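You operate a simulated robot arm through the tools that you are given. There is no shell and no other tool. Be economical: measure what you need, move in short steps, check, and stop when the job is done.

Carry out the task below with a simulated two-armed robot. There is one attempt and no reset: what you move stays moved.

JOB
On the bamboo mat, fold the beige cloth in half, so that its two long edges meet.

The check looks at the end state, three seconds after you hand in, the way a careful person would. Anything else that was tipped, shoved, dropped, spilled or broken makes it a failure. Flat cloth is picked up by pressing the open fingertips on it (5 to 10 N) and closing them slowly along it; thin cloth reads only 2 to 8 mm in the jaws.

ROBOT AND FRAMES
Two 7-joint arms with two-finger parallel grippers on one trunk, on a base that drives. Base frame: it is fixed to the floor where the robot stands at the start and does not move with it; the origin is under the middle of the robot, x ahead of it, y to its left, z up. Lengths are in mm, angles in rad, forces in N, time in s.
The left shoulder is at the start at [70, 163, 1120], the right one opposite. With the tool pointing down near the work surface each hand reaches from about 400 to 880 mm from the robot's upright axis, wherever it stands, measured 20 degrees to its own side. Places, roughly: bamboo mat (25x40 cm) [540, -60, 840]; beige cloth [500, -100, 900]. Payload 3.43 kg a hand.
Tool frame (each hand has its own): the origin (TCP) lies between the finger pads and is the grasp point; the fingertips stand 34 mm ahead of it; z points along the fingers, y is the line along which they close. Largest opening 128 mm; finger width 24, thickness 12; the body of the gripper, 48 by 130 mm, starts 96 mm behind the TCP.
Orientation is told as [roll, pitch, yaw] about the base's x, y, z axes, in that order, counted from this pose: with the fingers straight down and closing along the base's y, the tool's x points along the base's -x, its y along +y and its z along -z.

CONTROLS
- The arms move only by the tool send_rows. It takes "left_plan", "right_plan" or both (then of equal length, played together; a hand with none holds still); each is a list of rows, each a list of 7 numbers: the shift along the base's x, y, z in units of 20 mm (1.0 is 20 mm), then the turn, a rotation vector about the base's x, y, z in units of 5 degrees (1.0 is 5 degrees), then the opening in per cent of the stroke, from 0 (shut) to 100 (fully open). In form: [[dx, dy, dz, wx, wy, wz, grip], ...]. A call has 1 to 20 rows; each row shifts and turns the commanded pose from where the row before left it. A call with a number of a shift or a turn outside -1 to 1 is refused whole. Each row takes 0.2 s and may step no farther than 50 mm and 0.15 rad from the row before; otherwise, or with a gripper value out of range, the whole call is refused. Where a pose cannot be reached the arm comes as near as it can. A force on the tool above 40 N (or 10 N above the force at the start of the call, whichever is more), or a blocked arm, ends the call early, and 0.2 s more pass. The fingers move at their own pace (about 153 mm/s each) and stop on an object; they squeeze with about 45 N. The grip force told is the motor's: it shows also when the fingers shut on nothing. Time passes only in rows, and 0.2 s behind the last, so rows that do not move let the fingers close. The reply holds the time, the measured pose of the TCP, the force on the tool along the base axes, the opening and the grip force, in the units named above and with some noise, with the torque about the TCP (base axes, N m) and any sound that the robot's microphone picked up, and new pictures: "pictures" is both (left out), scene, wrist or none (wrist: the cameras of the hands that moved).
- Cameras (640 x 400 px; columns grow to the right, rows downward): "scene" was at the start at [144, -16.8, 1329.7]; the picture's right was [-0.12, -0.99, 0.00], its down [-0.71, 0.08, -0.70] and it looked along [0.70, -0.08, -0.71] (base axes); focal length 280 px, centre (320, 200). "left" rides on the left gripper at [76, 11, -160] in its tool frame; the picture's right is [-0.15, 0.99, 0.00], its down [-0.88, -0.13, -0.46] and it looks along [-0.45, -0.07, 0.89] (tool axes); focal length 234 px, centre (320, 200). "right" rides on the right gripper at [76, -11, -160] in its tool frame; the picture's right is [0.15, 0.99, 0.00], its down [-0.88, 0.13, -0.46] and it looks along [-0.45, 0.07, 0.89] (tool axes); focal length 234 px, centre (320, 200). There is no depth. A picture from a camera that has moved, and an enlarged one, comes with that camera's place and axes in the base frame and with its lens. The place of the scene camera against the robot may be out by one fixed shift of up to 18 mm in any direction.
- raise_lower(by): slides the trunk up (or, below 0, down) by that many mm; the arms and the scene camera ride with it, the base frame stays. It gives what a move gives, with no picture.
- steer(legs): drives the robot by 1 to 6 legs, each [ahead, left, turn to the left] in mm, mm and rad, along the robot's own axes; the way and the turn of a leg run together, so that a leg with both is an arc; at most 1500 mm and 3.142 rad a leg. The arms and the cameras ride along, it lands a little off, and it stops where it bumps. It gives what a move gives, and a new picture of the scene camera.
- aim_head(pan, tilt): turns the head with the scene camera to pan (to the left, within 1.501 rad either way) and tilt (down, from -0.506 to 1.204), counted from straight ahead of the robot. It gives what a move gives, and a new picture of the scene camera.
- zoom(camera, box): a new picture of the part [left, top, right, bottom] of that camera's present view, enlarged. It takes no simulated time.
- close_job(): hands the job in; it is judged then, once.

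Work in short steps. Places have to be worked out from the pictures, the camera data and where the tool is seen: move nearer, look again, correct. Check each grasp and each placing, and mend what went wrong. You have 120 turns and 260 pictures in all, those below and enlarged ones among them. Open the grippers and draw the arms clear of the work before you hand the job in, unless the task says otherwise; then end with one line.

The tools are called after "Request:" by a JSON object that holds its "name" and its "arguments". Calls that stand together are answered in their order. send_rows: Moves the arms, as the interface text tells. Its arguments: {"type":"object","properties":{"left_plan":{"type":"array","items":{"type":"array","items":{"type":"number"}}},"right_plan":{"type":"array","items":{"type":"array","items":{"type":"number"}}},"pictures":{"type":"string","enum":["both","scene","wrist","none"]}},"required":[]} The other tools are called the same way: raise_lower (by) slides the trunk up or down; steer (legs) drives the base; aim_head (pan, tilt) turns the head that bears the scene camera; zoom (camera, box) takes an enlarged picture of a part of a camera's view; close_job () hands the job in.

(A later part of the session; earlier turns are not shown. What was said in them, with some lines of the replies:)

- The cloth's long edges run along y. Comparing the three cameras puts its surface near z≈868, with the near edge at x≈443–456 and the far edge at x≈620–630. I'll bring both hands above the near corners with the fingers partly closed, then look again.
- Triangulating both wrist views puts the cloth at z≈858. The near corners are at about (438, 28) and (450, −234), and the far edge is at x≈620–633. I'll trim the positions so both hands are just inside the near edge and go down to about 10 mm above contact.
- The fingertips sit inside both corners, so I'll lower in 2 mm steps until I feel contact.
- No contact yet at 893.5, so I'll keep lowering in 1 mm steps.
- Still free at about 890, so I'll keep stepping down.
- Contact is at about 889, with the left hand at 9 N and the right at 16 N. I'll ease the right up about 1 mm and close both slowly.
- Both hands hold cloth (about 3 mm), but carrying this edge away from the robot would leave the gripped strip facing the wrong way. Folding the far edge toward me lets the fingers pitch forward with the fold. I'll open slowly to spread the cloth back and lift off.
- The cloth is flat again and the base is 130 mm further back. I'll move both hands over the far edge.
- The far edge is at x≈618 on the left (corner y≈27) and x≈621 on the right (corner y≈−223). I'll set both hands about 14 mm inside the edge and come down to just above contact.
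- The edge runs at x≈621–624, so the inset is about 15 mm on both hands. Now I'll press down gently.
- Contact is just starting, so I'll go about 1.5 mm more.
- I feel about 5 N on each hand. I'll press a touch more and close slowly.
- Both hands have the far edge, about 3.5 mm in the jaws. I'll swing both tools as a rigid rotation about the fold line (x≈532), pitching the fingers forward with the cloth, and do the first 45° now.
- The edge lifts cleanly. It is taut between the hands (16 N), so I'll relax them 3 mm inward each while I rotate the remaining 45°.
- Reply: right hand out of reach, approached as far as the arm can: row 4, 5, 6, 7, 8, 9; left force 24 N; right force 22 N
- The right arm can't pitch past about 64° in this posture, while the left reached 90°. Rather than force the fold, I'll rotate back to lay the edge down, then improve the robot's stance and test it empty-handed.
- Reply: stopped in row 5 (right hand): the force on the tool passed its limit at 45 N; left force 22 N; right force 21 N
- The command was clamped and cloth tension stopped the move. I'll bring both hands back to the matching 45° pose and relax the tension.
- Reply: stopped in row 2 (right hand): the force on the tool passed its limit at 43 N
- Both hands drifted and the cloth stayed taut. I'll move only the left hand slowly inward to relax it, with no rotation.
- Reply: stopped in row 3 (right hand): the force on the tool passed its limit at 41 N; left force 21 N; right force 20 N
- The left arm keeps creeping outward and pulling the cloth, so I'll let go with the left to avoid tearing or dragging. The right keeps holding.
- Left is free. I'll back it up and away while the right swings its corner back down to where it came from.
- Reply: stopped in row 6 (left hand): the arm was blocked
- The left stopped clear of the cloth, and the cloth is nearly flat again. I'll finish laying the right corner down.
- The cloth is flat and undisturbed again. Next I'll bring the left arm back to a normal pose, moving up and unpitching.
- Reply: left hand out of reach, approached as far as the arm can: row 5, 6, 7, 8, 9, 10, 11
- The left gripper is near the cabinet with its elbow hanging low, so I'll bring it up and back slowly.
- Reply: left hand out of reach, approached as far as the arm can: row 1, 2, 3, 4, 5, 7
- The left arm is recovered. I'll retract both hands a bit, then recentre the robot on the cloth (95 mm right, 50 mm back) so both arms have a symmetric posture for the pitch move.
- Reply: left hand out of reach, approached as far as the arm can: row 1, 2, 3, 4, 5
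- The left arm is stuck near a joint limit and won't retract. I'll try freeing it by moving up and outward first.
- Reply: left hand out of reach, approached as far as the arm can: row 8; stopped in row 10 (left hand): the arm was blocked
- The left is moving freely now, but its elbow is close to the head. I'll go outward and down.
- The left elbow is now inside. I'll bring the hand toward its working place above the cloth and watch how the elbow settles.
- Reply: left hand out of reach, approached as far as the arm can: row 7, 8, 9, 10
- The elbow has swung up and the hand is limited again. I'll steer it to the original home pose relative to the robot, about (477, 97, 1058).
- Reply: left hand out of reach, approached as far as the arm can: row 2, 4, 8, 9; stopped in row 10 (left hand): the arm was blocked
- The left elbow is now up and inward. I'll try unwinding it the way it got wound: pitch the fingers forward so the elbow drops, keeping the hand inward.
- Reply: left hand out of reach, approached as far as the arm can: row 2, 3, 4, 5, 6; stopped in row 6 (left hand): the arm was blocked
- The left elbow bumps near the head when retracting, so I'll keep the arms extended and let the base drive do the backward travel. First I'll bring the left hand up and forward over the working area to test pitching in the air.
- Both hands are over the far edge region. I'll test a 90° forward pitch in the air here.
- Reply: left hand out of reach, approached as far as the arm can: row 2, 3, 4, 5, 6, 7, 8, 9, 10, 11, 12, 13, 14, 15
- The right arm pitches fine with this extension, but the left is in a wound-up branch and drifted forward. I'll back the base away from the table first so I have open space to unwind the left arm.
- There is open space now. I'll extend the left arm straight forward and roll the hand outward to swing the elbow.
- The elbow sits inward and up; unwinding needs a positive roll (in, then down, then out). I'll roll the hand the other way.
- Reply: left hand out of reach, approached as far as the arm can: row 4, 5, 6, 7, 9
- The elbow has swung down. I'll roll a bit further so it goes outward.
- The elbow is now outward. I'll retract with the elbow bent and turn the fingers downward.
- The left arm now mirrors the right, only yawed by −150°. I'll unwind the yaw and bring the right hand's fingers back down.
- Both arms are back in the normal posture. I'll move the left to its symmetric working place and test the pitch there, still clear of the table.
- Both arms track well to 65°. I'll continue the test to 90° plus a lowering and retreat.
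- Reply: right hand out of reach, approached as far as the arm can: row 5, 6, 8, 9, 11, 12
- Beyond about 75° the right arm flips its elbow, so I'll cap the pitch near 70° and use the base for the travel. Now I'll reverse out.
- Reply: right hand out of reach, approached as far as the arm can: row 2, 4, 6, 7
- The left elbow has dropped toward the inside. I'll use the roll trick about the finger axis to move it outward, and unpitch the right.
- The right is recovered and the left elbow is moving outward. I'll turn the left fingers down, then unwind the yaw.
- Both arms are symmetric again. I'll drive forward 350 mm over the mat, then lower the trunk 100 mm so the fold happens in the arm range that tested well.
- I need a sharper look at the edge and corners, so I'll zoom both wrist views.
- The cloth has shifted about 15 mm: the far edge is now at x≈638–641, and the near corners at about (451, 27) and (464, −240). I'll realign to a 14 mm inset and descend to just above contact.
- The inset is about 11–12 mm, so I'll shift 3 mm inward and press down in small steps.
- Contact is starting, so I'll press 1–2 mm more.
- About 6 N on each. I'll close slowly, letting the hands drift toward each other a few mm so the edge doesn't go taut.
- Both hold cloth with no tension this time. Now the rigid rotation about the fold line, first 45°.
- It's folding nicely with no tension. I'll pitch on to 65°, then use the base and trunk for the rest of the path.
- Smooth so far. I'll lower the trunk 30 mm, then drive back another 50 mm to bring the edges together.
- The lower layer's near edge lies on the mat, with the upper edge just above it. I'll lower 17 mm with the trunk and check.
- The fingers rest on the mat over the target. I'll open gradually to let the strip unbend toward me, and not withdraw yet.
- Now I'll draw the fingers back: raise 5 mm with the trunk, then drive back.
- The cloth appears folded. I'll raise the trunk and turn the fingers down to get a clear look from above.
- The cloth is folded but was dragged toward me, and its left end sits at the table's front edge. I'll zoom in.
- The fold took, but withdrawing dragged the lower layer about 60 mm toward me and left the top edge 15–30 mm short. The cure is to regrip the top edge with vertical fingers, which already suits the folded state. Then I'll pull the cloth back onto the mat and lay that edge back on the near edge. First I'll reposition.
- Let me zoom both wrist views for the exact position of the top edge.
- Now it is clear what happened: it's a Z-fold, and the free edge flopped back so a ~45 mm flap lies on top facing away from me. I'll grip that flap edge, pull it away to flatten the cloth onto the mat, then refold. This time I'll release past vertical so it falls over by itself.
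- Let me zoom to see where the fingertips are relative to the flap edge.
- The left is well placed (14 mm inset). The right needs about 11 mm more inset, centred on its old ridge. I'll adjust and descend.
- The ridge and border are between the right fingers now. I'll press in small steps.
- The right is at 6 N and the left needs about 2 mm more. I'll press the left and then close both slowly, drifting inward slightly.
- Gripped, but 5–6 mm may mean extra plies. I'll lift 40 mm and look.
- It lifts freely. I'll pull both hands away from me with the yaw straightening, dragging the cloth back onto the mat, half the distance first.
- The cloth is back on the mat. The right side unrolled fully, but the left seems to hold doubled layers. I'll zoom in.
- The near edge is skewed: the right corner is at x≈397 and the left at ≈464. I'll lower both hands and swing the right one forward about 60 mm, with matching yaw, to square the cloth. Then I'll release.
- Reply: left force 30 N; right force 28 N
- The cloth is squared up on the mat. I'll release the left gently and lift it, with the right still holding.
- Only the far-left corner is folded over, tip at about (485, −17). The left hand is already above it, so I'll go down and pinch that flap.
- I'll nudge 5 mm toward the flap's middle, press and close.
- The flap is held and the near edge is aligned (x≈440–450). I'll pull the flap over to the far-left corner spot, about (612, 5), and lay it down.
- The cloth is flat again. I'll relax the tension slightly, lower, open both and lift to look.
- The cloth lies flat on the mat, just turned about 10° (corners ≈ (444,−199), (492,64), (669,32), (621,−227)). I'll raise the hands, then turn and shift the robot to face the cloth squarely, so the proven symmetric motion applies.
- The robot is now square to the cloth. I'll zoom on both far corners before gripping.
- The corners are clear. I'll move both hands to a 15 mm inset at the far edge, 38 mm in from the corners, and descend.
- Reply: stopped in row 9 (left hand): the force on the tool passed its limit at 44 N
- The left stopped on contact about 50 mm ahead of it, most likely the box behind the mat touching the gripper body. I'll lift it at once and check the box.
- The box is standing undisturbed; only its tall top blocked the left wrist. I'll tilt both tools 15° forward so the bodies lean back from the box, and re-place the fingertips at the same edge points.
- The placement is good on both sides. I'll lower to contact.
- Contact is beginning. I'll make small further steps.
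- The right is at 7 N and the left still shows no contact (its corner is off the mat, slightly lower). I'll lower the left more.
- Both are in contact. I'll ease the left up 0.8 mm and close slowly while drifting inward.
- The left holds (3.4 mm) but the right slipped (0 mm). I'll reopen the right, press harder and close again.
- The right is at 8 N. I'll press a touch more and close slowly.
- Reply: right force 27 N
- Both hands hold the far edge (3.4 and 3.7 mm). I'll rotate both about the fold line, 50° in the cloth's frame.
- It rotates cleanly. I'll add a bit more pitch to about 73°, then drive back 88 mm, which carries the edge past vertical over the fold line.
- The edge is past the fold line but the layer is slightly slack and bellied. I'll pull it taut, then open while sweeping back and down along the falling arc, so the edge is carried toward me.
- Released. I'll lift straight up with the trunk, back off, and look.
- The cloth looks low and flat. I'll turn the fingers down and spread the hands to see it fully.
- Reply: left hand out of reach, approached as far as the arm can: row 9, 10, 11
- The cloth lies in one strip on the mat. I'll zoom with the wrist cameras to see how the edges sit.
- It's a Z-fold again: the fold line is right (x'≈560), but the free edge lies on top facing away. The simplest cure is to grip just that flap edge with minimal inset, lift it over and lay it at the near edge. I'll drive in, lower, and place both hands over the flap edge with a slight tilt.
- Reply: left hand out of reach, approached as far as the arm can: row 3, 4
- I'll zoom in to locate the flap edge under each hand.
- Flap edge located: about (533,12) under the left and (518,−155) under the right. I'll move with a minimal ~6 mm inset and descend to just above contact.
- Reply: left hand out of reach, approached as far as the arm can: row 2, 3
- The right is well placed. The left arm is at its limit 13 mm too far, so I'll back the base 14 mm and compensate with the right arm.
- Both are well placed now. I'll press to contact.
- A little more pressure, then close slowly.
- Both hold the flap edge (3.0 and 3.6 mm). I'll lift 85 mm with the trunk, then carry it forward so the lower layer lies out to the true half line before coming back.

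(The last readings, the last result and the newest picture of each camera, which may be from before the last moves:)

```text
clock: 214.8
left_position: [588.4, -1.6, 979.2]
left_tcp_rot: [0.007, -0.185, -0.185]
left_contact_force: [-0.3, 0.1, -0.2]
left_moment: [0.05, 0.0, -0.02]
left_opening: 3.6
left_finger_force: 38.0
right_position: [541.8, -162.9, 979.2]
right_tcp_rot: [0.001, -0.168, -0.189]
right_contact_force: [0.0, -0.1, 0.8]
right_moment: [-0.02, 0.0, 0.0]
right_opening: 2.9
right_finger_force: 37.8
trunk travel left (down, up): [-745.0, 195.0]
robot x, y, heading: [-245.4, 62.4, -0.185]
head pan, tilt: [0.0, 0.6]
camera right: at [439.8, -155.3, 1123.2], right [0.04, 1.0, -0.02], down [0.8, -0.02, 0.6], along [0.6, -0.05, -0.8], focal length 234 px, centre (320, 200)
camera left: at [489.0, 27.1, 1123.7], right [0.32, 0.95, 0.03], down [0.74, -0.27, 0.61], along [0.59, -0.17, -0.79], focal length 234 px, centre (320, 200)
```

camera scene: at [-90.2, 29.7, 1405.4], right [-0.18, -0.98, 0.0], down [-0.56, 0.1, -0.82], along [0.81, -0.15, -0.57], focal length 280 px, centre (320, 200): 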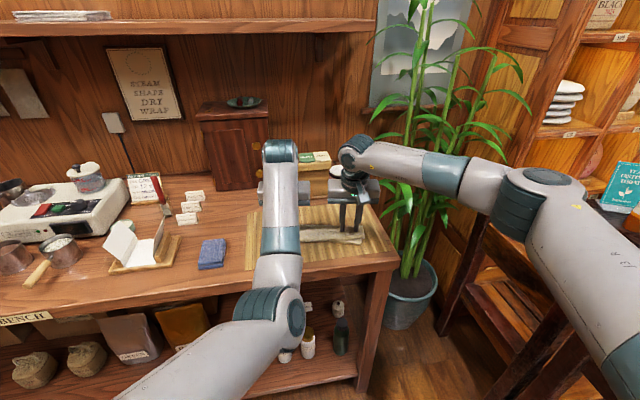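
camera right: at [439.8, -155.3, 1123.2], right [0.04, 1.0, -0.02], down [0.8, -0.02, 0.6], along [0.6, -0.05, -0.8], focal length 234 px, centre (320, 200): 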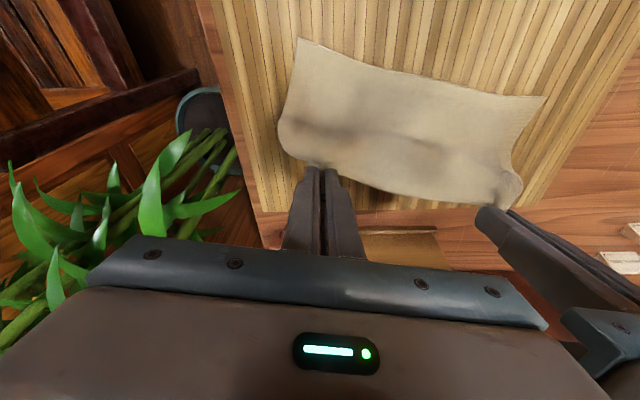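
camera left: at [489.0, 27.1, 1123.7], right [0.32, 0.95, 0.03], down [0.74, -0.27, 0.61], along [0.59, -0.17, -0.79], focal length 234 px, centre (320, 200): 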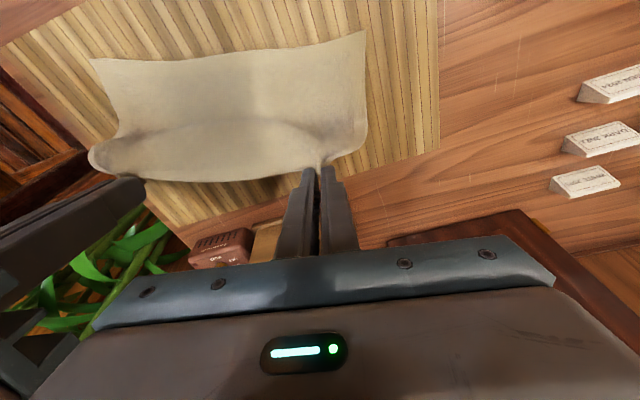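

A perfect clean lift: the lower half is flat and the upper half hangs straight up from the half line. Now I'll bring it down toward the near edge with alternating small trunk and base moves, keeping it nearly taut.

Request:
{"name": "raise_lower", "arguments": {"by": -15}}

Request:
{"name": "steer", "arguments": {"legs": [[-40, 0, 0]]}}

Request:
{"name": "raise_lower", "arguments": {"by": -25}}

Request:
{"name": "steer", "arguments": {"legs": [[-30, 0, 0]]}}

Request:
{"name": "send_rows", "arguments": {"left_plan": [[0, 0, 0, 0, 0, 0, 0]], "right_plan": [[0, 0, 0, 0, 0, 0, 0]], "pictures": "wrist"}}

```text
clock: 215.4
left_position: [587.7, -1.1, 964.4]
left_tcp_rot: [0.007, -0.185, -0.185]
left_contact_force: [-0.7, 0.7, 0.4]
left_moment: [0.03, 0.0, -0.01]
left_opening: 3.7
left_finger_force: 38.4
right_position: [541.6, -163.0, 963.8]
right_tcp_rot: [0.002, -0.17, -0.191]
right_contact_force: [0.1, -0.1, 0.7]
right_moment: [0.0, 0.02, 0.01]
right_opening: 2.8
right_finger_force: 37.2
trunk travel left (down, up): [-730.0, 210.0]
robot x, y, heading: [-238.9, 62.3, -0.178]
head pan, tilt: [0.0, 0.6]
```

```text
clock: 216.3
left_position: [550.7, 5.1, 961.0]
left_tcp_rot: [0.007, -0.182, -0.184]
left_contact_force: [0.5, -0.5, 0.1]
left_moment: [0.02, 0.04, 0.02]
left_opening: 3.9
left_finger_force: 37.7
right_position: [504.5, -157.2, 959.5]
right_tcp_rot: [0.0, -0.167, -0.191]
right_contact_force: [0.3, 0.6, 0.1]
right_moment: [0.0, 0.02, -0.01]
right_opening: 2.8
right_finger_force: 37.8
trunk travel left (down, up): [-730.0, 210.0]
robot x, y, heading: [-279.5, 69.6, -0.182]
head pan, tilt: [0.0, 0.6]
camera scene: at [-127.0, 36.3, 1475.0], right [-0.18, -0.98, 0.0], down [-0.56, 0.1, -0.82], along [0.81, -0.15, -0.57], focal length 280 px, centre (320, 200)
```

scene: 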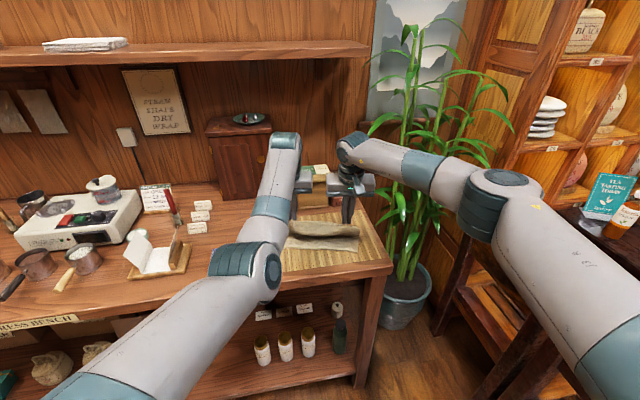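

```text
clock: 217.0
left_position: [546.9, 6.3, 940.6]
left_tcp_rot: [0.009, -0.187, -0.186]
left_contact_force: [-0.8, 0.1, 0.2]
left_moment: [0.01, -0.01, 0.02]
left_opening: 3.4
left_finger_force: 38.4
right_position: [501.3, -156.1, 939.6]
right_tcp_rot: [0.003, -0.17, -0.191]
right_contact_force: [0.4, -0.6, -0.8]
right_moment: [-0.01, 0.02, 0.0]
right_opening: 2.9
right_finger_force: 37.6
trunk travel left (down, up): [-705.0, 235.0]
robot x, y, heading: [-282.7, 72.0, -0.184]
head pan, tilt: [0.0, 0.6]
```

```text
clock: 217.9
left_position: [522.8, 11.9, 936.0]
left_tcp_rot: [0.008, -0.181, -0.186]
left_contact_force: [-0.1, 0.3, -0.1]
left_moment: [-0.01, 0.03, -0.01]
left_opening: 3.8
left_finger_force: 37.8
right_position: [474.6, -151.5, 934.6]
right_tcp_rot: [0.003, -0.164, -0.192]
right_contact_force: [0.9, 0.4, -0.7]
right_moment: [0.03, 0.05, 0.01]
right_opening: 2.8
right_finger_force: 37.9
trunk travel left (down, up): [-705.0, 235.0]
robot x, y, heading: [-312.3, 74.1, -0.179]
head pan, tilt: [0.0, 0.6]
camera scene: at [-156.2, 41.6, 1450.1], right [-0.18, -0.98, 0.0], down [-0.56, 0.1, -0.82], along [0.81, -0.15, -0.57], focal length 280 px, centre (320, 200)
```

scene: 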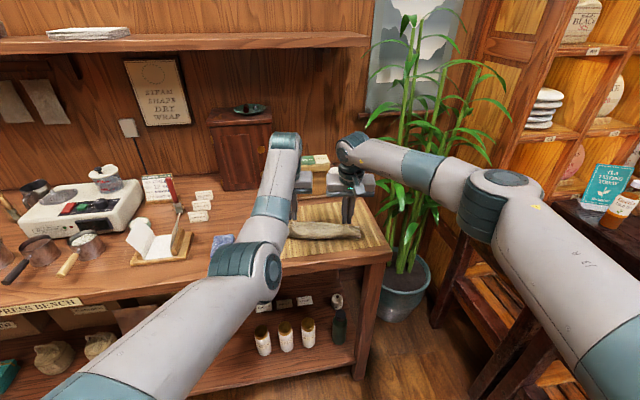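

```text
clock: 218.3
left_position: [520.9, 10.4, 937.6]
left_tcp_rot: [0.006, -0.184, -0.184]
left_contact_force: [0.4, -0.8, -0.3]
left_moment: [0.04, 0.02, -0.02]
left_opening: 3.5
left_finger_force: 37.9
right_position: [474.5, -152.6, 937.0]
right_tcp_rot: [0.002, -0.166, -0.192]
right_contact_force: [-0.1, 0.1, 0.8]
right_moment: [-0.02, 0.0, 0.01]
right_opening: 3.0
right_finger_force: 37.4
trunk travel left (down, up): [-705.0, 235.0]
robot x, y, heading: [-309.8, 72.8, -0.182]
head pan, tilt: [0.0, 0.6]
camera right: at [373.1, -143.6, 1081.2], right [0.05, 1.0, -0.02], down [0.8, -0.02, 0.6], along [0.59, -0.05, -0.8], focal length 234 px, centre (320, 200)
camera left: at [422.5, 39.1, 1081.8], right [0.32, 0.95, 0.03], down [0.74, -0.28, 0.61], along [0.58, -0.17, -0.79], focal length 234 px, centre (320, 200)
```

right: 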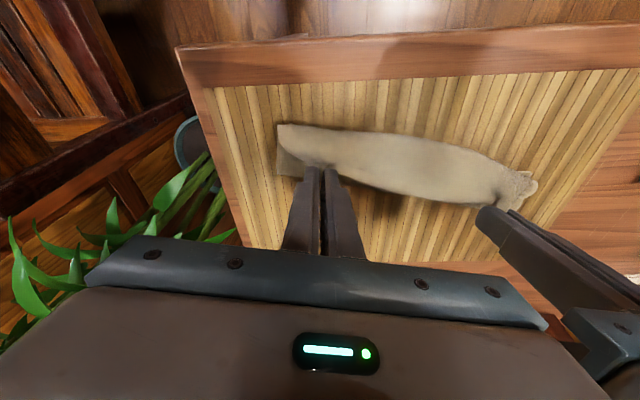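
left: 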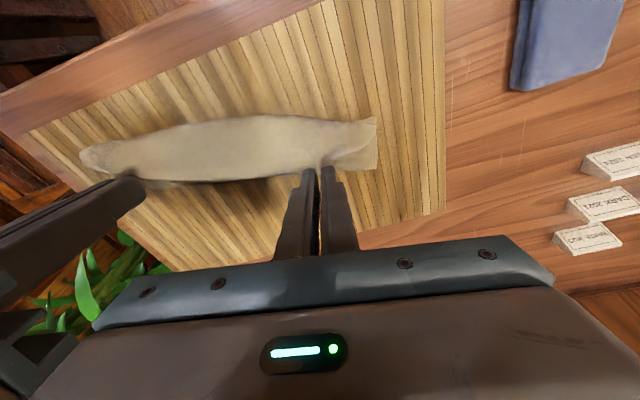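

I'll zoom once to see how the upper layer sits relative to the lower layer's near edge.

Request:
{"name": "zoom", "arguments": {"camera": "left", "box": [60, 90, 400, 302]}}

Request:
{"name": "zoom", "arguments": {"camera": "right", "box": [250, 90, 570, 290]}}

```text
1.88 times, centred on (230, 196) of left
camera zoom: at [422.5, 39.1, 1081.8], right [0.32, 0.95, 0.03], down [0.74, -0.28, 0.61], along [0.58, -0.17, -0.79], focal length 441 px, centre (489, 208)
```

zoom: 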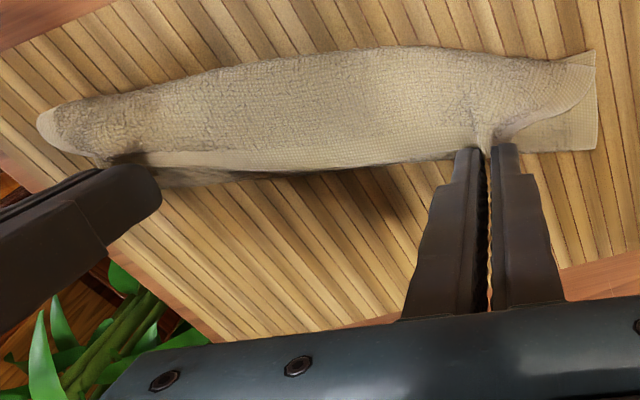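

```text
2.00 times, centred on (410, 190) of right
camera zoom: at [373.1, -143.6, 1081.2], right [0.05, 1.0, -0.02], down [0.8, -0.02, 0.6], along [0.59, -0.05, -0.8], focal length 468 px, centre (140, 220)
```

zoom: 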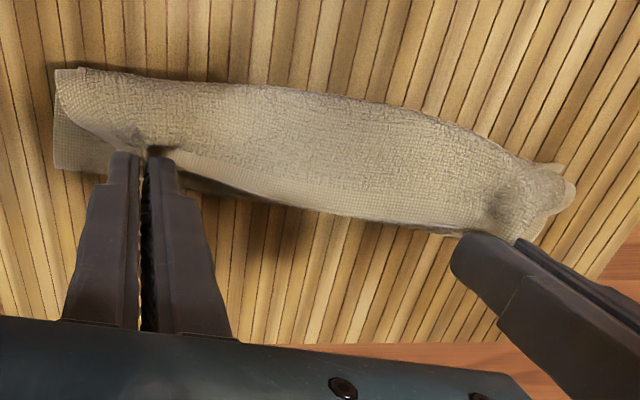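

The layer went slack and bellied ahead of the edge, so the fold line slid. I'll go back up to the vertical state that looked perfect, then bring the edge down in one smooth taut arc using the arms.

Request:
{"name": "raise_lower", "arguments": {"by": 40}}

Request:
{"name": "steer", "arguments": {"legs": [[47, 0, 0]]}}

Request:
{"name": "send_rows", "arguments": {"left_plan": [[0.46, -0.083, 0, 0, 0, 0, 0], [0.46, -0.083, 0, 0, 0, 0, 0], [0.46, -0.083, 0, 0, 0, 0, 0], [0, 0, 0, 0, 0, 0, 0]], "right_plan": [[0.46, -0.083, 0, 0, 0, 0, 0], [0.46, -0.083, 0, 0, 0, 0, 0], [0.46, -0.083, 0, 0, 0, 0, 0], [0, 0, 0, 0, 0, 0, 0]], "pictures": "wrist"}}

```text
clock: 219.1
left_position: [519.6, 10.3, 978.7]
left_tcp_rot: [0.007, -0.185, -0.184]
left_contact_force: [-0.2, 0.1, -0.7]
left_moment: [0.0, 0.0, 0.01]
left_opening: 3.6
left_finger_force: 37.7
right_position: [473.1, -151.8, 976.9]
right_tcp_rot: [0.002, -0.169, -0.193]
right_contact_force: [-0.7, 0.3, -0.3]
right_moment: [0.04, 0.03, 0.02]
right_opening: 3.0
right_finger_force: 37.6
trunk travel left (down, up): [-745.0, 195.0]
robot x, y, heading: [-310.6, 73.4, -0.176]
head pan, tilt: [0.0, 0.6]
```

```text
clock: 220.0
left_position: [560.7, 1.9, 981.6]
left_tcp_rot: [0.008, -0.188, -0.184]
left_contact_force: [-1.4, 0.7, 0.7]
left_moment: [0.0, -0.06, 0.0]
left_opening: 3.6
left_finger_force: 38.6
right_position: [514.2, -159.8, 981.6]
right_tcp_rot: [0.002, -0.171, -0.191]
right_contact_force: [-0.5, 0.9, 0.0]
right_moment: [0.01, -0.02, 0.03]
right_opening: 3.0
right_finger_force: 36.8
trunk travel left (down, up): [-745.0, 195.0]
robot x, y, heading: [-267.5, 67.0, -0.182]
head pan, tilt: [0.0, 0.6]
camera scene: at [-120.2, 35.3, 1491.5], right [-0.18, -0.98, 0.0], down [-0.55, 0.1, -0.83], along [0.81, -0.15, -0.56], focal length 280 px, centre (320, 200)
```

scene: 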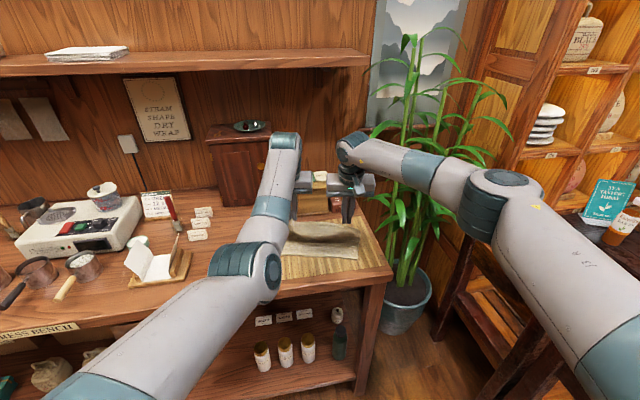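

```text
clock: 221.0
left_position: [591.3, -1.0, 980.5]
left_tcp_rot: [0.007, -0.189, -0.185]
left_contact_force: [-0.3, 0.1, 0.0]
left_moment: [0.03, -0.01, -0.02]
left_opening: 3.6
left_finger_force: 38.1
right_position: [545.2, -163.9, 979.2]
right_tcp_rot: [0.0, -0.169, -0.191]
right_contact_force: [0.3, -0.1, -0.2]
right_moment: [0.01, -0.02, 0.02]
right_opening: 2.7
right_finger_force: 37.5
trunk travel left (down, up): [-745.0, 195.0]
robot x, y, heading: [-266.2, 64.3, -0.182]
head pan, tilt: [0.0, 0.6]
camera right: at [442.8, -156.0, 1123.3], right [0.05, 1.0, -0.02], down [0.8, -0.02, 0.6], along [0.6, -0.05, -0.8], focal length 234 px, centre (320, 200)
camera left: at [493.1, 26.1, 1124.0], right [0.32, 0.95, 0.03], down [0.74, -0.28, 0.61], along [0.59, -0.17, -0.79], focal length 234 px, centre (320, 200)
```

right: 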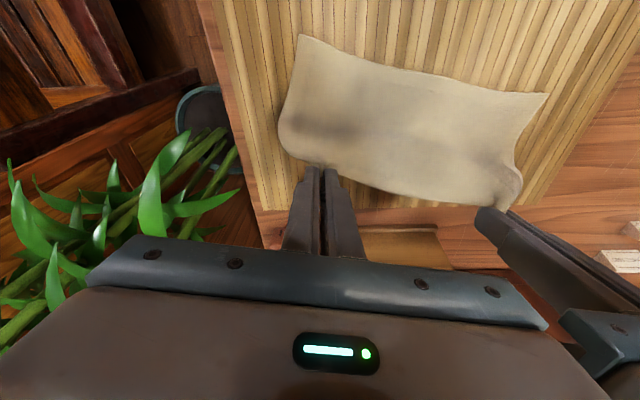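
left: 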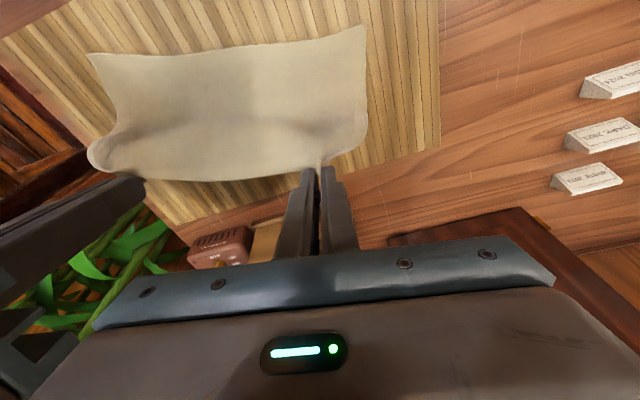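

Insight: limp cloth hangs straight down under the hands, so the path must be a straight diagonal (1 mm back per 1 mm down), not an arc. I'll lower slightly to let the lower half lie out, then follow the diagonal to the near edge.

Request:
{"name": "send_rows", "arguments": {"left_plan": [[-0.2, 0.036, -0.2, 0, 0, 0, 0], [-0.2, 0.036, -0.2, 0, 0, 0, 0], [0, 0, 0, 0, 0, 0, 0], [-0.371, 0.067, -0.327, 0, 0, 0, 0], [-0.371, 0.067, -0.327, 0, 0, 0, 0], [-0.371, 0.067, -0.327, 0, 0, 0, 0], [-0.371, 0.067, -0.327, 0, 0, 0, 0], [-0.371, 0.067, -0.327, 0, 0, 0, 0], [-0.371, 0.067, -0.327, 0, 0, 0, 0], [0, 0, 0, 0, 0, 0, 0]], "right_plan": [[-0.2, 0.036, -0.2, 0, 0, 0, 0], [-0.2, 0.036, -0.2, 0, 0, 0, 0], [0, 0, 0, 0, 0, 0, 0], [-0.371, 0.067, -0.327, 0, 0, 0, 0], [-0.371, 0.067, -0.327, 0, 0, 0, 0], [-0.371, 0.067, -0.327, 0, 0, 0, 0], [-0.371, 0.067, -0.327, 0, 0, 0, 0], [-0.371, 0.067, -0.327, 0, 0, 0, 0], [-0.371, 0.067, -0.327, 0, 0, 0, 0], [0, 0, 0, 0, 0, 0, 0]], "pictures": "wrist"}}

```text
clock: 223.2
left_position: [539.9, 7.6, 931.9]
left_tcp_rot: [0.006, -0.185, -0.185]
left_contact_force: [0.0, 0.4, 0.1]
left_moment: [0.04, 0.0, 0.02]
left_opening: 3.7
left_finger_force: 38.1
right_position: [493.4, -155.0, 929.6]
right_tcp_rot: [0.002, -0.169, -0.192]
right_contact_force: [0.5, -0.3, 0.3]
right_moment: [-0.01, 0.02, -0.03]
right_opening: 2.8
right_finger_force: 37.8
trunk travel left (down, up): [-745.0, 195.0]
robot x, y, heading: [-264.2, 62.6, -0.185]
head pan, tilt: [0.0, 0.6]
camera right: at [391.8, -146.6, 1074.7], right [0.05, 1.0, -0.02], down [0.8, -0.02, 0.6], along [0.6, -0.05, -0.8], focal length 234 px, centre (320, 200)
camera left: at [442.0, 35.9, 1076.3], right [0.32, 0.95, 0.03], down [0.74, -0.28, 0.61], along [0.59, -0.17, -0.79], focal length 234 px, centre (320, 200)
```

right: 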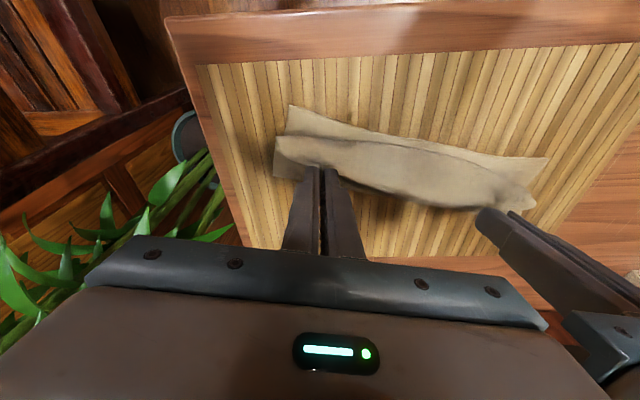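
left: 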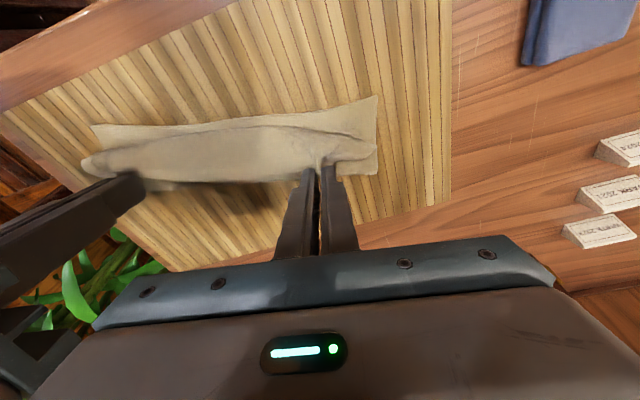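

The inverted grip makes the sheet loop about 25 mm toward me at the fingers. I'll use that deliberately: redo the descent without tension so the fold stays at the half line, and lay the edge down with a small flap about 25 mm short. Then I'll release and flip that flap with the fingertips.

Request:
{"name": "send_rows", "arguments": {"left_plan": [[0.531, -0.096, 0.34, 0, 0, 0, 0], [0.531, -0.096, 0.34, 0, 0, 0, 0], [0.531, -0.096, 0.34, 0, 0, 0, 0], [0.531, -0.096, 0.34, 0, 0, 0, 0], [0.531, -0.096, 0.34, 0, 0, 0, 0], [-0.394, 0.071, -0.5, 0, 0, 0, 0], [0, 0, 0, 0, 0, 0, 0], [-0.325, 0.059, -0.407, 0, 0, 0, 0], [-0.325, 0.059, -0.407, 0, 0, 0, 0], [-0.325, 0.059, -0.407, 0, 0, 0, 0], [-0.325, 0.059, -0.407, 0, 0, 0, 0], [-0.325, 0.059, -0.407, 0, 0, 0, 0], [-0.325, 0.059, -0.407, 0, 0, 0, 0], [-0.325, 0.059, -0.407, 0, 0, 0, 0], [0, 0, 0, 0, 0, 0, 0], [0, 0, 0, 0, 0, 0, 5], [0, 0, 0, 0, 0, 0, 12], [0, 0, 0, 0, 0, 0, 25], [0, 0, 0, 0, 0, 0, 40], [0, 0, 0, 0, 0, 0, 40]], "right_plan": [[0.531, -0.096, 0.34, 0, 0, 0, 0], [0.531, -0.096, 0.34, 0, 0, 0, 0], [0.531, -0.096, 0.34, 0, 0, 0, 0], [0.531, -0.096, 0.34, 0, 0, 0, 0], [0.531, -0.096, 0.34, 0, 0, 0, 0], [-0.394, 0.071, -0.5, 0, 0, 0, 0], [0, 0, 0, 0, 0, 0, 0], [-0.325, 0.059, -0.407, 0, 0, 0, 0], [-0.325, 0.059, -0.407, 0, 0, 0, 0], [-0.325, 0.059, -0.407, 0, 0, 0, 0], [-0.325, 0.059, -0.407, 0, 0, 0, 0], [-0.325, 0.059, -0.407, 0, 0, 0, 0], [-0.325, 0.059, -0.407, 0, 0, 0, 0], [-0.325, 0.059, -0.407, 0, 0, 0, 0], [0, 0, 0, 0, 0, 0, 0], [0, 0, 0, 0, 0, 0, 5], [0, 0, 0, 0, 0, 0, 12], [0, 0, 0, 0, 0, 0, 25], [0, 0, 0, 0, 0, 0, 40], [0, 0, 0, 0, 0, 0, 40]], "pictures": "none"}}

Request:
{"name": "raise_lower", "arguments": {"by": 50}}

Request:
{"name": "zoom", "arguments": {"camera": "left", "box": [60, 60, 420, 285]}}

Request:
{"name": "zoom", "arguments": {"camera": "right", "box": [240, 60, 600, 285]}}

```text
clock: 227.4
left_position: [539.4, 8.6, 899.1]
left_tcp_rot: [0.005, -0.184, -0.188]
left_contact_force: [0.1, 0.3, 0.3]
left_moment: [-0.02, -0.01, -0.05]
left_opening: 51.0
left_finger_force: 0.1
right_position: [493.0, -155.7, 897.4]
right_tcp_rot: [0.002, -0.17, -0.191]
right_contact_force: [0.8, -0.4, 0.5]
right_moment: [0.0, 0.0, 0.01]
right_opening: 51.1
right_finger_force: 0.1
trunk travel left (down, up): [-745.0, 195.0]
robot x, y, heading: [-265.5, 70.6, -0.177]
head pan, tilt: [0.0, 0.6]
```

```text
clock: 228.3
left_position: [540.4, 6.6, 948.2]
left_tcp_rot: [0.008, -0.185, -0.186]
left_contact_force: [-0.2, 0.4, 0.5]
left_moment: [0.05, 0.0, 0.02]
left_opening: 51.0
left_finger_force: 0.0
right_position: [493.1, -155.4, 946.2]
right_tcp_rot: [0.0, -0.169, -0.19]
right_contact_force: [-0.4, -0.6, -0.1]
right_moment: [0.04, 0.0, -0.04]
right_opening: 51.2
right_finger_force: 0.0
trunk travel left (down, up): [-795.0, 145.0]
robot x, y, heading: [-268.5, 66.4, -0.177]
head pan, tilt: [0.0, 0.6]
```

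```text
1.78 times, centred on (240, 172) of left
camera zoom: at [441.0, 36.7, 1092.9], right [0.32, 0.95, 0.03], down [0.74, -0.28, 0.61], along [0.59, -0.17, -0.79], focal length 416 px, centre (462, 249)
```

zoom: 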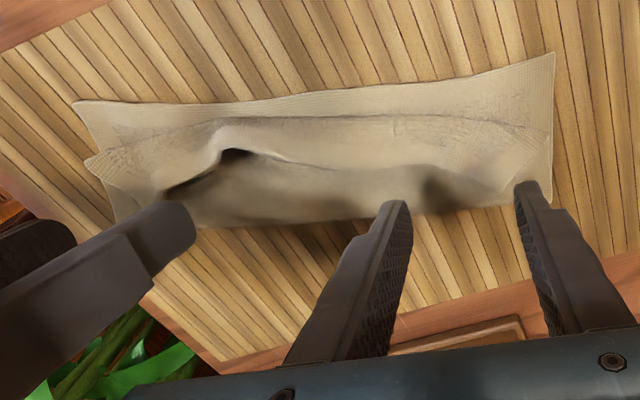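

```text
1.78 times, centred on (420, 172) of right
camera zoom: at [391.4, -147.5, 1091.9], right [0.05, 1.0, -0.02], down [0.8, -0.02, 0.6], along [0.6, -0.05, -0.8], focal length 416 px, centre (142, 249)
```

zoom: 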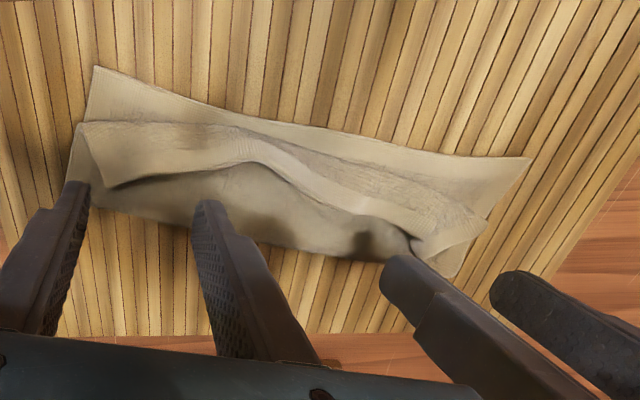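

The flap's edge stands up like a mouth facing away from me, ideal for flipping. I'll move the fingers beyond the edge, spread them for several contact points, tilt them slightly toward me so they scoop upward, and lower to just above the layers.

Request:
{"name": "steer", "arguments": {"legs": [[48, 0, 0]]}}

Request:
{"name": "send_rows", "arguments": {"left_plan": [[0, 0, 0, 0.178, 0.984, 0, 70], [0, 0, 0, 0.178, 0.984, 0, 70], [0, 0, 0, 0.178, 0.984, 0, 70], [0, 0, 0, 0.178, 0.984, 0, 70], [0, 0, 0, 0, 0, 0, 70]], "right_plan": [[0.09, 0.49, 0, 0.178, 0.984, 0, 55], [0, 0, 0, 0.178, 0.984, 0, 55], [0, 0, 0, 0.178, 0.984, 0, 55], [0, 0, 0, 0.178, 0.984, 0, 55], [0, 0, 0, 0, 0, 0, 55]], "pictures": "none"}}

Request:
{"name": "raise_lower", "arguments": {"by": -47}}

Request:
{"name": "zoom", "arguments": {"camera": "right", "box": [160, 60, 520, 285]}}

```text
clock: 229.2
left_position: [582.9, 0.4, 952.4]
left_tcp_rot: [0.006, -0.189, -0.187]
left_contact_force: [0.7, 1.5, 0.0]
left_moment: [0.0, -0.02, 0.0]
left_opening: 51.0
left_finger_force: 0.1
right_position: [537.2, -164.0, 950.9]
right_tcp_rot: [0.003, -0.172, -0.192]
right_contact_force: [-0.1, 0.4, -0.5]
right_moment: [-0.04, -0.04, -0.01]
right_opening: 51.3
right_finger_force: 0.0
trunk travel left (down, up): [-795.0, 145.0]
robot x, y, heading: [-217.6, 55.1, -0.179]
head pan, tilt: [0.0, 0.6]
camera scene: at [-74.8, 27.0, 1541.6], right [-0.18, -0.98, 0.0], down [-0.55, 0.1, -0.83], along [0.81, -0.15, -0.56], focal length 280 px, centre (320, 200)
```

scene: 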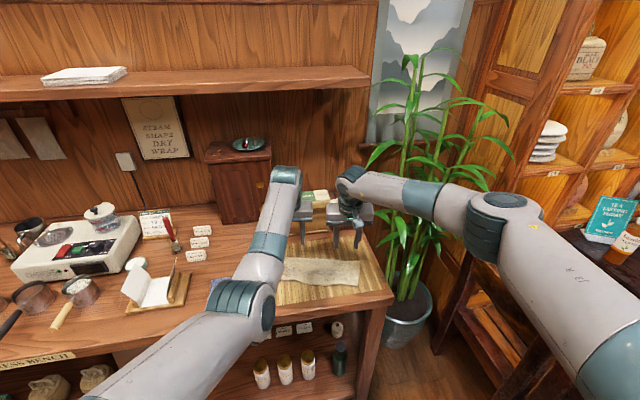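

```text
clock: 230.4
left_position: [556.5, 6.6, 954.3]
left_tcp_rot: [0.006, 0.165, -0.185]
left_contact_force: [-0.1, 0.3, 0.3]
left_moment: [0.01, 0.02, 0.02]
left_opening: 89.7
left_finger_force: 0.1
left hand out of reach, approached as far as the arm can: row 3, 4
right_position: [519.4, -147.2, 954.2]
right_tcp_rot: [0.0, 0.182, -0.19]
right_contact_force: [0.3, 0.1, -0.3]
right_moment: [0.01, -0.01, 0.0]
right_opening: 70.3
right_finger_force: 0.1
right hand out of reach, approached as far as the arm can: row 4
trunk travel left (down, up): [-795.0, 145.0]
robot x, y, heading: [-218.5, 57.6, -0.18]
head pan, tilt: [0.0, 0.6]
```

```text
clock: 231.3
left_position: [555.5, 6.8, 908.2]
left_tcp_rot: [0.006, 0.163, -0.186]
left_contact_force: [0.3, -0.3, 1.1]
left_moment: [0.01, -0.05, 0.01]
left_opening: 89.6
left_finger_force: 0.1
right_position: [518.8, -149.3, 907.6]
right_tcp_rot: [-0.003, 0.178, -0.191]
right_contact_force: [0.0, -0.6, 0.2]
right_moment: [-0.03, -0.02, -0.01]
right_opening: 70.1
right_finger_force: 0.0
trunk travel left (down, up): [-748.0, 192.0]
robot x, y, heading: [-221.1, 60.6, -0.177]
head pan, tilt: [0.0, 0.6]
```

```text
1.78 times, centred on (340, 172) of right
camera zoom: at [471.8, -149.8, 1078.6], right [0.05, 1.0, 0.02], down [0.96, -0.05, 0.29], along [0.29, 0.01, -0.96], focal length 416 px, centre (284, 249)
```

zoom: 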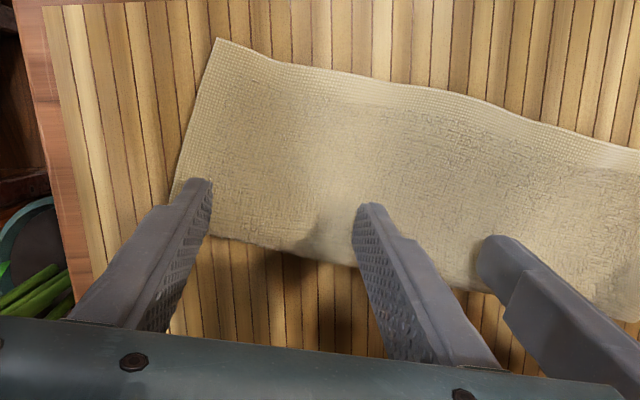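

The flap no longer shows; it may have flipped over by itself toward me. I'll lift clear and look carefully.

Request:
{"name": "raise_lower", "arguments": {"by": 90}}

Request:
{"name": "send_rows", "arguments": {"left_plan": [[0, 0, 0, 0, 0, 0, 30]], "right_plan": [[0, 0, 0, 0, 0, 0, 30]], "pictures": "wrist"}}

Request:
{"name": "zoom", "arguments": {"camera": "right", "box": [200, 40, 560, 265]}}

Request:
{"name": "zoom", "arguments": {"camera": "left", "box": [80, 40, 440, 265]}}

```text
clock: 232.6
left_position: [557.7, 6.9, 997.0]
left_tcp_rot: [0.004, 0.164, -0.186]
left_contact_force: [-0.5, 0.1, -0.2]
left_moment: [0.0, 0.01, -0.02]
left_opening: 89.4
left_finger_force: 0.0
right_position: [520.0, -148.4, 996.5]
right_tcp_rot: [-0.002, 0.18, -0.191]
right_contact_force: [0.0, -0.1, -0.6]
right_moment: [0.0, 0.0, -0.01]
right_opening: 70.3
right_finger_force: 0.1
trunk travel left (down, up): [-838.0, 102.0]
robot x, y, heading: [-219.4, 56.8, -0.184]
head pan, tilt: [0.0, 0.6]
```

```text
clock: 233.0
left_position: [555.6, 7.4, 997.8]
left_tcp_rot: [0.005, 0.164, -0.184]
left_contact_force: [0.6, 0.5, 0.3]
left_moment: [0.0, -0.03, -0.02]
left_opening: 38.2
left_finger_force: 0.0
right_position: [518.9, -147.2, 997.8]
right_tcp_rot: [-0.002, 0.181, -0.192]
right_contact_force: [0.6, 0.2, 0.3]
right_moment: [-0.01, -0.04, 0.01]
right_opening: 38.4
right_finger_force: 0.1
trunk travel left (down, up): [-838.0, 102.0]
robot x, y, heading: [-221.4, 56.9, -0.181]
head pan, tilt: [0.0, 0.6]
camera right: at [472.0, -149.8, 1168.2], right [0.05, 1.0, 0.02], down [0.96, -0.05, 0.29], along [0.29, 0.01, -0.96], focal length 234 px, centre (320, 200)
camera left: at [511.1, 26.0, 1168.4], right [0.33, 0.95, -0.02], down [0.9, -0.3, 0.31], along [0.28, -0.12, -0.95], focal length 234 px, centre (320, 200)
```

right: 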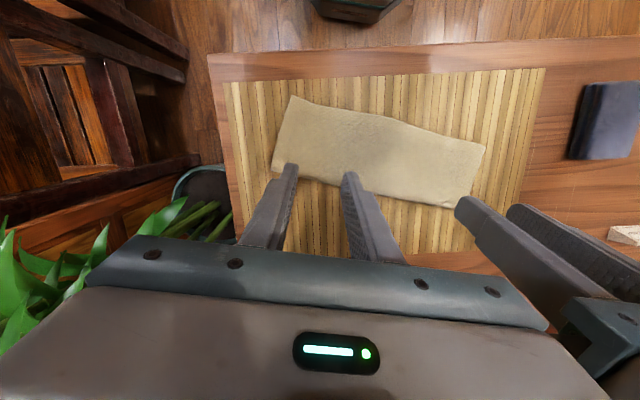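
left: 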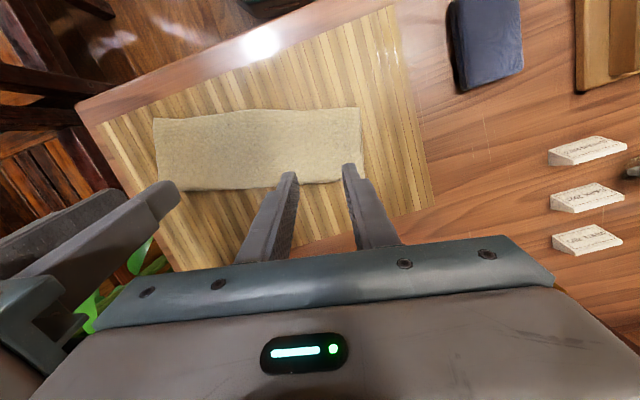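

```text
1.78 times, centred on (380, 152) of right
camera zoom: at [472.0, -149.8, 1168.2], right [0.05, 1.0, 0.02], down [0.96, -0.05, 0.29], along [0.29, 0.01, -0.96], focal length 416 px, centre (213, 284)
```

zoom: 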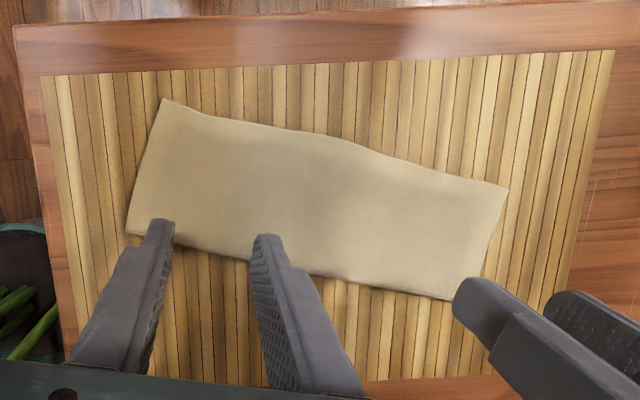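

```text
1.78 times, centred on (260, 152) of left
camera zoom: at [511.1, 26.0, 1168.4], right [0.33, 0.95, -0.02], down [0.9, -0.3, 0.31], along [0.28, -0.12, -0.95], focal length 416 px, centre (427, 284)
```

zoom: 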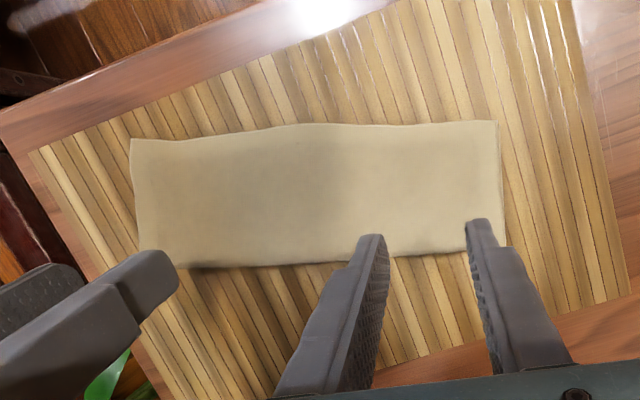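

The flap relaxed and flipped on its own: the cloth is now a neat half-width rectangle. I'll check how well the edges coincide with a close zoom.

Request:
{"name": "zoom", "arguments": {"camera": "left", "box": [140, 95, 380, 200]}}

Request:
{"name": "zoom", "arguments": {"camera": "right", "box": [260, 85, 500, 215]}}

```text
2.67 times, centred on (260, 148) of left
camera zoom: at [511.1, 26.0, 1168.4], right [0.33, 0.95, -0.02], down [0.9, -0.3, 0.31], along [0.28, -0.12, -0.95], focal length 624 px, centre (480, 340)
```

zoom: 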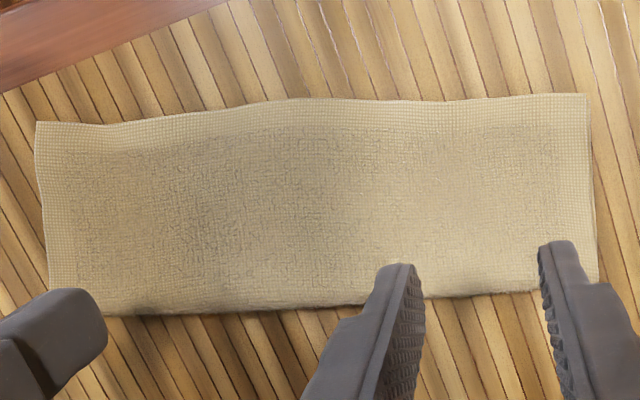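

```text
2.67 times, centred on (380, 150) of right
camera zoom: at [472.0, -149.8, 1168.2], right [0.05, 1.0, 0.02], down [0.96, -0.05, 0.29], along [0.29, 0.01, -0.96], focal length 624 px, centre (160, 333)
```

zoom: 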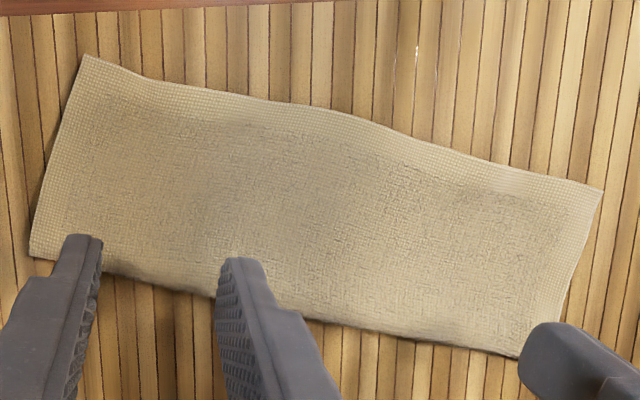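

The upper layer is flat and square. One last look at the near side from the scene camera, to see the lower layer's edge.

Request:
{"name": "zoom", "arguments": {"camera": "scene", "box": [260, 235, 380, 310]}}

```text
5.33 times, centred on (320, 272) of scene
camera zoom: at [-69.9, 26.0, 1583.8], right [-0.18, -0.98, 0.0], down [-0.56, 0.1, -0.83], along [0.81, -0.15, -0.56], focal length 1493 px, centre (320, -187)
```

zoom: 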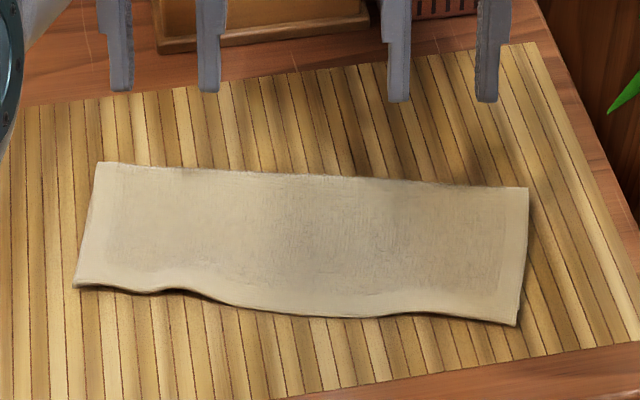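

The fold is neat, with the upper edge lying on the lower one. The hands are open and above the work, so I'll back the robot well clear.

Request:
{"name": "steer", "arguments": {"legs": [[-300, 0, 0]]}}

```text
clock: 234.9
left_position: [309.8, 20.9, 1001.5]
left_tcp_rot: [0.004, 0.159, -0.214]
left_contact_force: [0.4, 0.0, 1.0]
left_moment: [-0.03, -0.03, 0.02]
left_opening: 38.4
left_finger_force: 0.1
right_position: [267.5, -130.4, 1001.2]
right_tcp_rot: [-0.001, 0.175, -0.217]
right_contact_force: [-0.1, 0.3, 0.1]
right_moment: [0.0, -0.03, -0.02]
right_opening: 38.5
right_finger_force: 0.1
trunk travel left (down, up): [-838.0, 102.0]
robot x, y, heading: [-459.6, 93.3, -0.213]
head pan, tilt: [0.0, 0.6]
stopped in leg 1: the robot was blocked; the commanded pose is now the measured one
camera scene: at [-317.1, 59.4, 1584.3], right [-0.21, -0.98, 0.0], down [-0.55, 0.12, -0.83], along [0.81, -0.17, -0.56], focal length 280 px, centre (320, 200)
```

scene: 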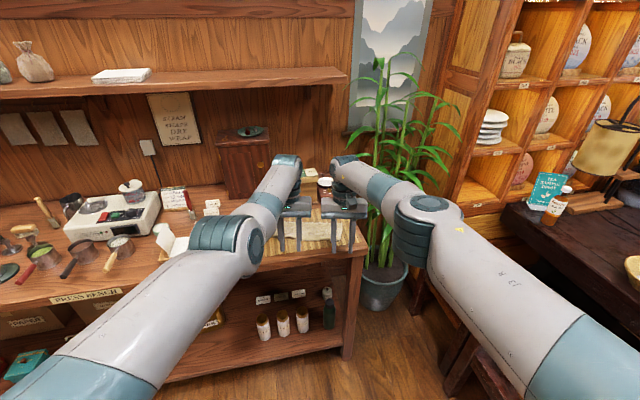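

The base bumped something while backing up. I'll ease forward 25 mm and look around to the right to see whether anything was disturbed.

Request:
{"name": "steer", "arguments": {"legs": [[25, 0, 0]]}}

Request:
{"name": "aim_head", "arguments": {"pan": -1.3, "tilt": 0.9}}

Request:
{"name": "aim_head", "arguments": {"pan": 1.4, "tilt": 0.9}}

```text
clock: 235.8
left_position: [332.3, 13.0, 1002.2]
left_tcp_rot: [0.004, 0.157, -0.215]
left_contact_force: [-1.0, 0.0, 0.1]
left_moment: [-0.04, -0.06, -0.01]
left_opening: 38.6
left_finger_force: 0.0
right_position: [290.8, -138.6, 1002.1]
right_tcp_rot: [0.0, 0.175, -0.218]
right_contact_force: [-0.9, -0.6, 0.6]
right_moment: [0.0, -0.04, 0.03]
right_opening: 38.3
right_finger_force: 0.0
trunk travel left (down, up): [-838.0, 102.0]
robot x, y, heading: [-435.8, 85.9, -0.215]
head pan, tilt: [0.0, 0.6]
camera scene: at [-295.6, 51.0, 1584.5], right [-0.21, -0.98, 0.0], down [-0.55, 0.12, -0.83], along [0.81, -0.17, -0.56], focal length 280 px, centre (320, 200)
```

scene: 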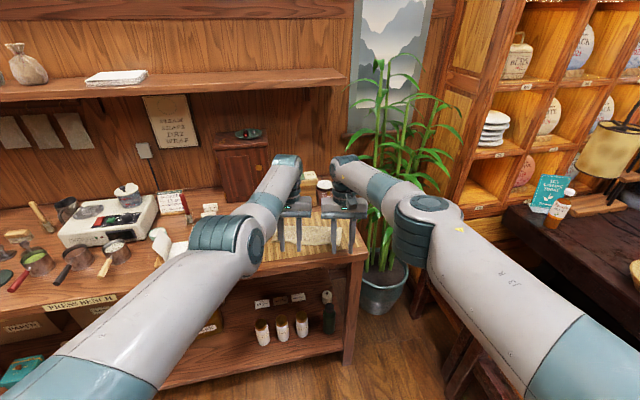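

```text
clock: 237.2
left_position: [335.1, 13.7, 998.8]
left_tcp_rot: [0.005, 0.161, -0.214]
left_contact_force: [0.0, -0.6, 0.9]
left_moment: [-0.03, -0.03, 0.01]
left_opening: 38.6
left_finger_force: 0.1
right_position: [293.9, -138.7, 998.2]
right_tcp_rot: [-0.001, 0.179, -0.219]
right_contact_force: [0.0, -0.4, 0.2]
right_moment: [-0.01, 0.02, 0.03]
right_opening: 38.6
right_finger_force: 0.1
trunk travel left (down, up): [-838.0, 102.0]
robot x, y, heading: [-439.2, 86.8, -0.21]
head pan, tilt: [-1.3, 0.901]
camera scene: at [-371.0, -5.8, 1559.0], right [-1.0, -0.06, 0.0], down [-0.05, 0.78, -0.62], along [0.04, -0.62, -0.78], focal length 280 px, centre (320, 200)
```

scene: 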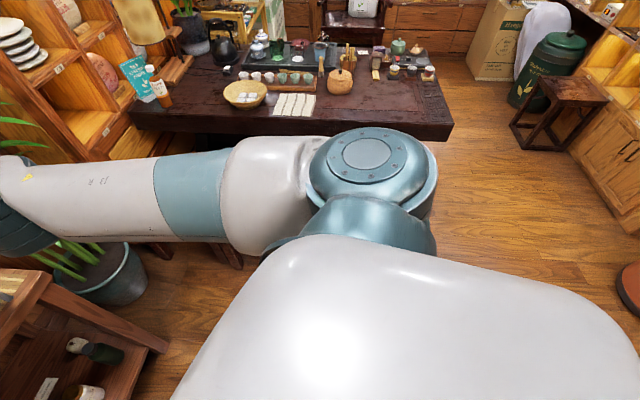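

```text
clock: 239.6
left_position: [335.7, 13.1, 998.3]
left_tcp_rot: [0.006, 0.16, -0.214]
left_contact_force: [-0.1, -0.1, -0.1]
left_moment: [0.02, 0.0, 0.02]
left_opening: 38.6
left_finger_force: 0.0
right_position: [294.0, -138.8, 999.1]
right_tcp_rot: [-0.002, 0.179, -0.217]
right_contact_force: [0.6, -0.8, -0.6]
right_moment: [0.0, 0.01, -0.01]
right_opening: 38.5
right_finger_force: 0.1
trunk travel left (down, up): [-838.0, 102.0]
robot x, y, heading: [-438.0, 86.4, -0.207]
head pan, tilt: [1.4, 0.901]
camera scene: at [-347.9, 139.6, 1559.0], right [0.93, -0.37, 0.0], down [-0.29, -0.73, -0.62], along [0.23, 0.58, -0.78], focal length 280 px, centre (320, 200)
```

scene: 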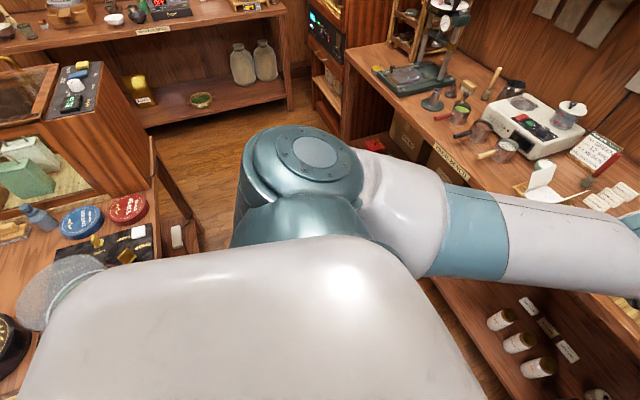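

The bump was against a counter behind the robot; the items I can see on it are standing, and the robot has moved off it again. The arms are clear and the cloth lies folded, so I'm handing in.

Request:
{"name": "close_job", "arguments": {}}

```text
The job is handed in.
```

The beige cloth lies folded in half on the bamboo mat, its long edges meeting to within about 10 mm, turned about 10° on the mat. The left gripper pressed on the box behind the mat, and the base bumped the counter behind the robot; nothing I could see moved or fell.
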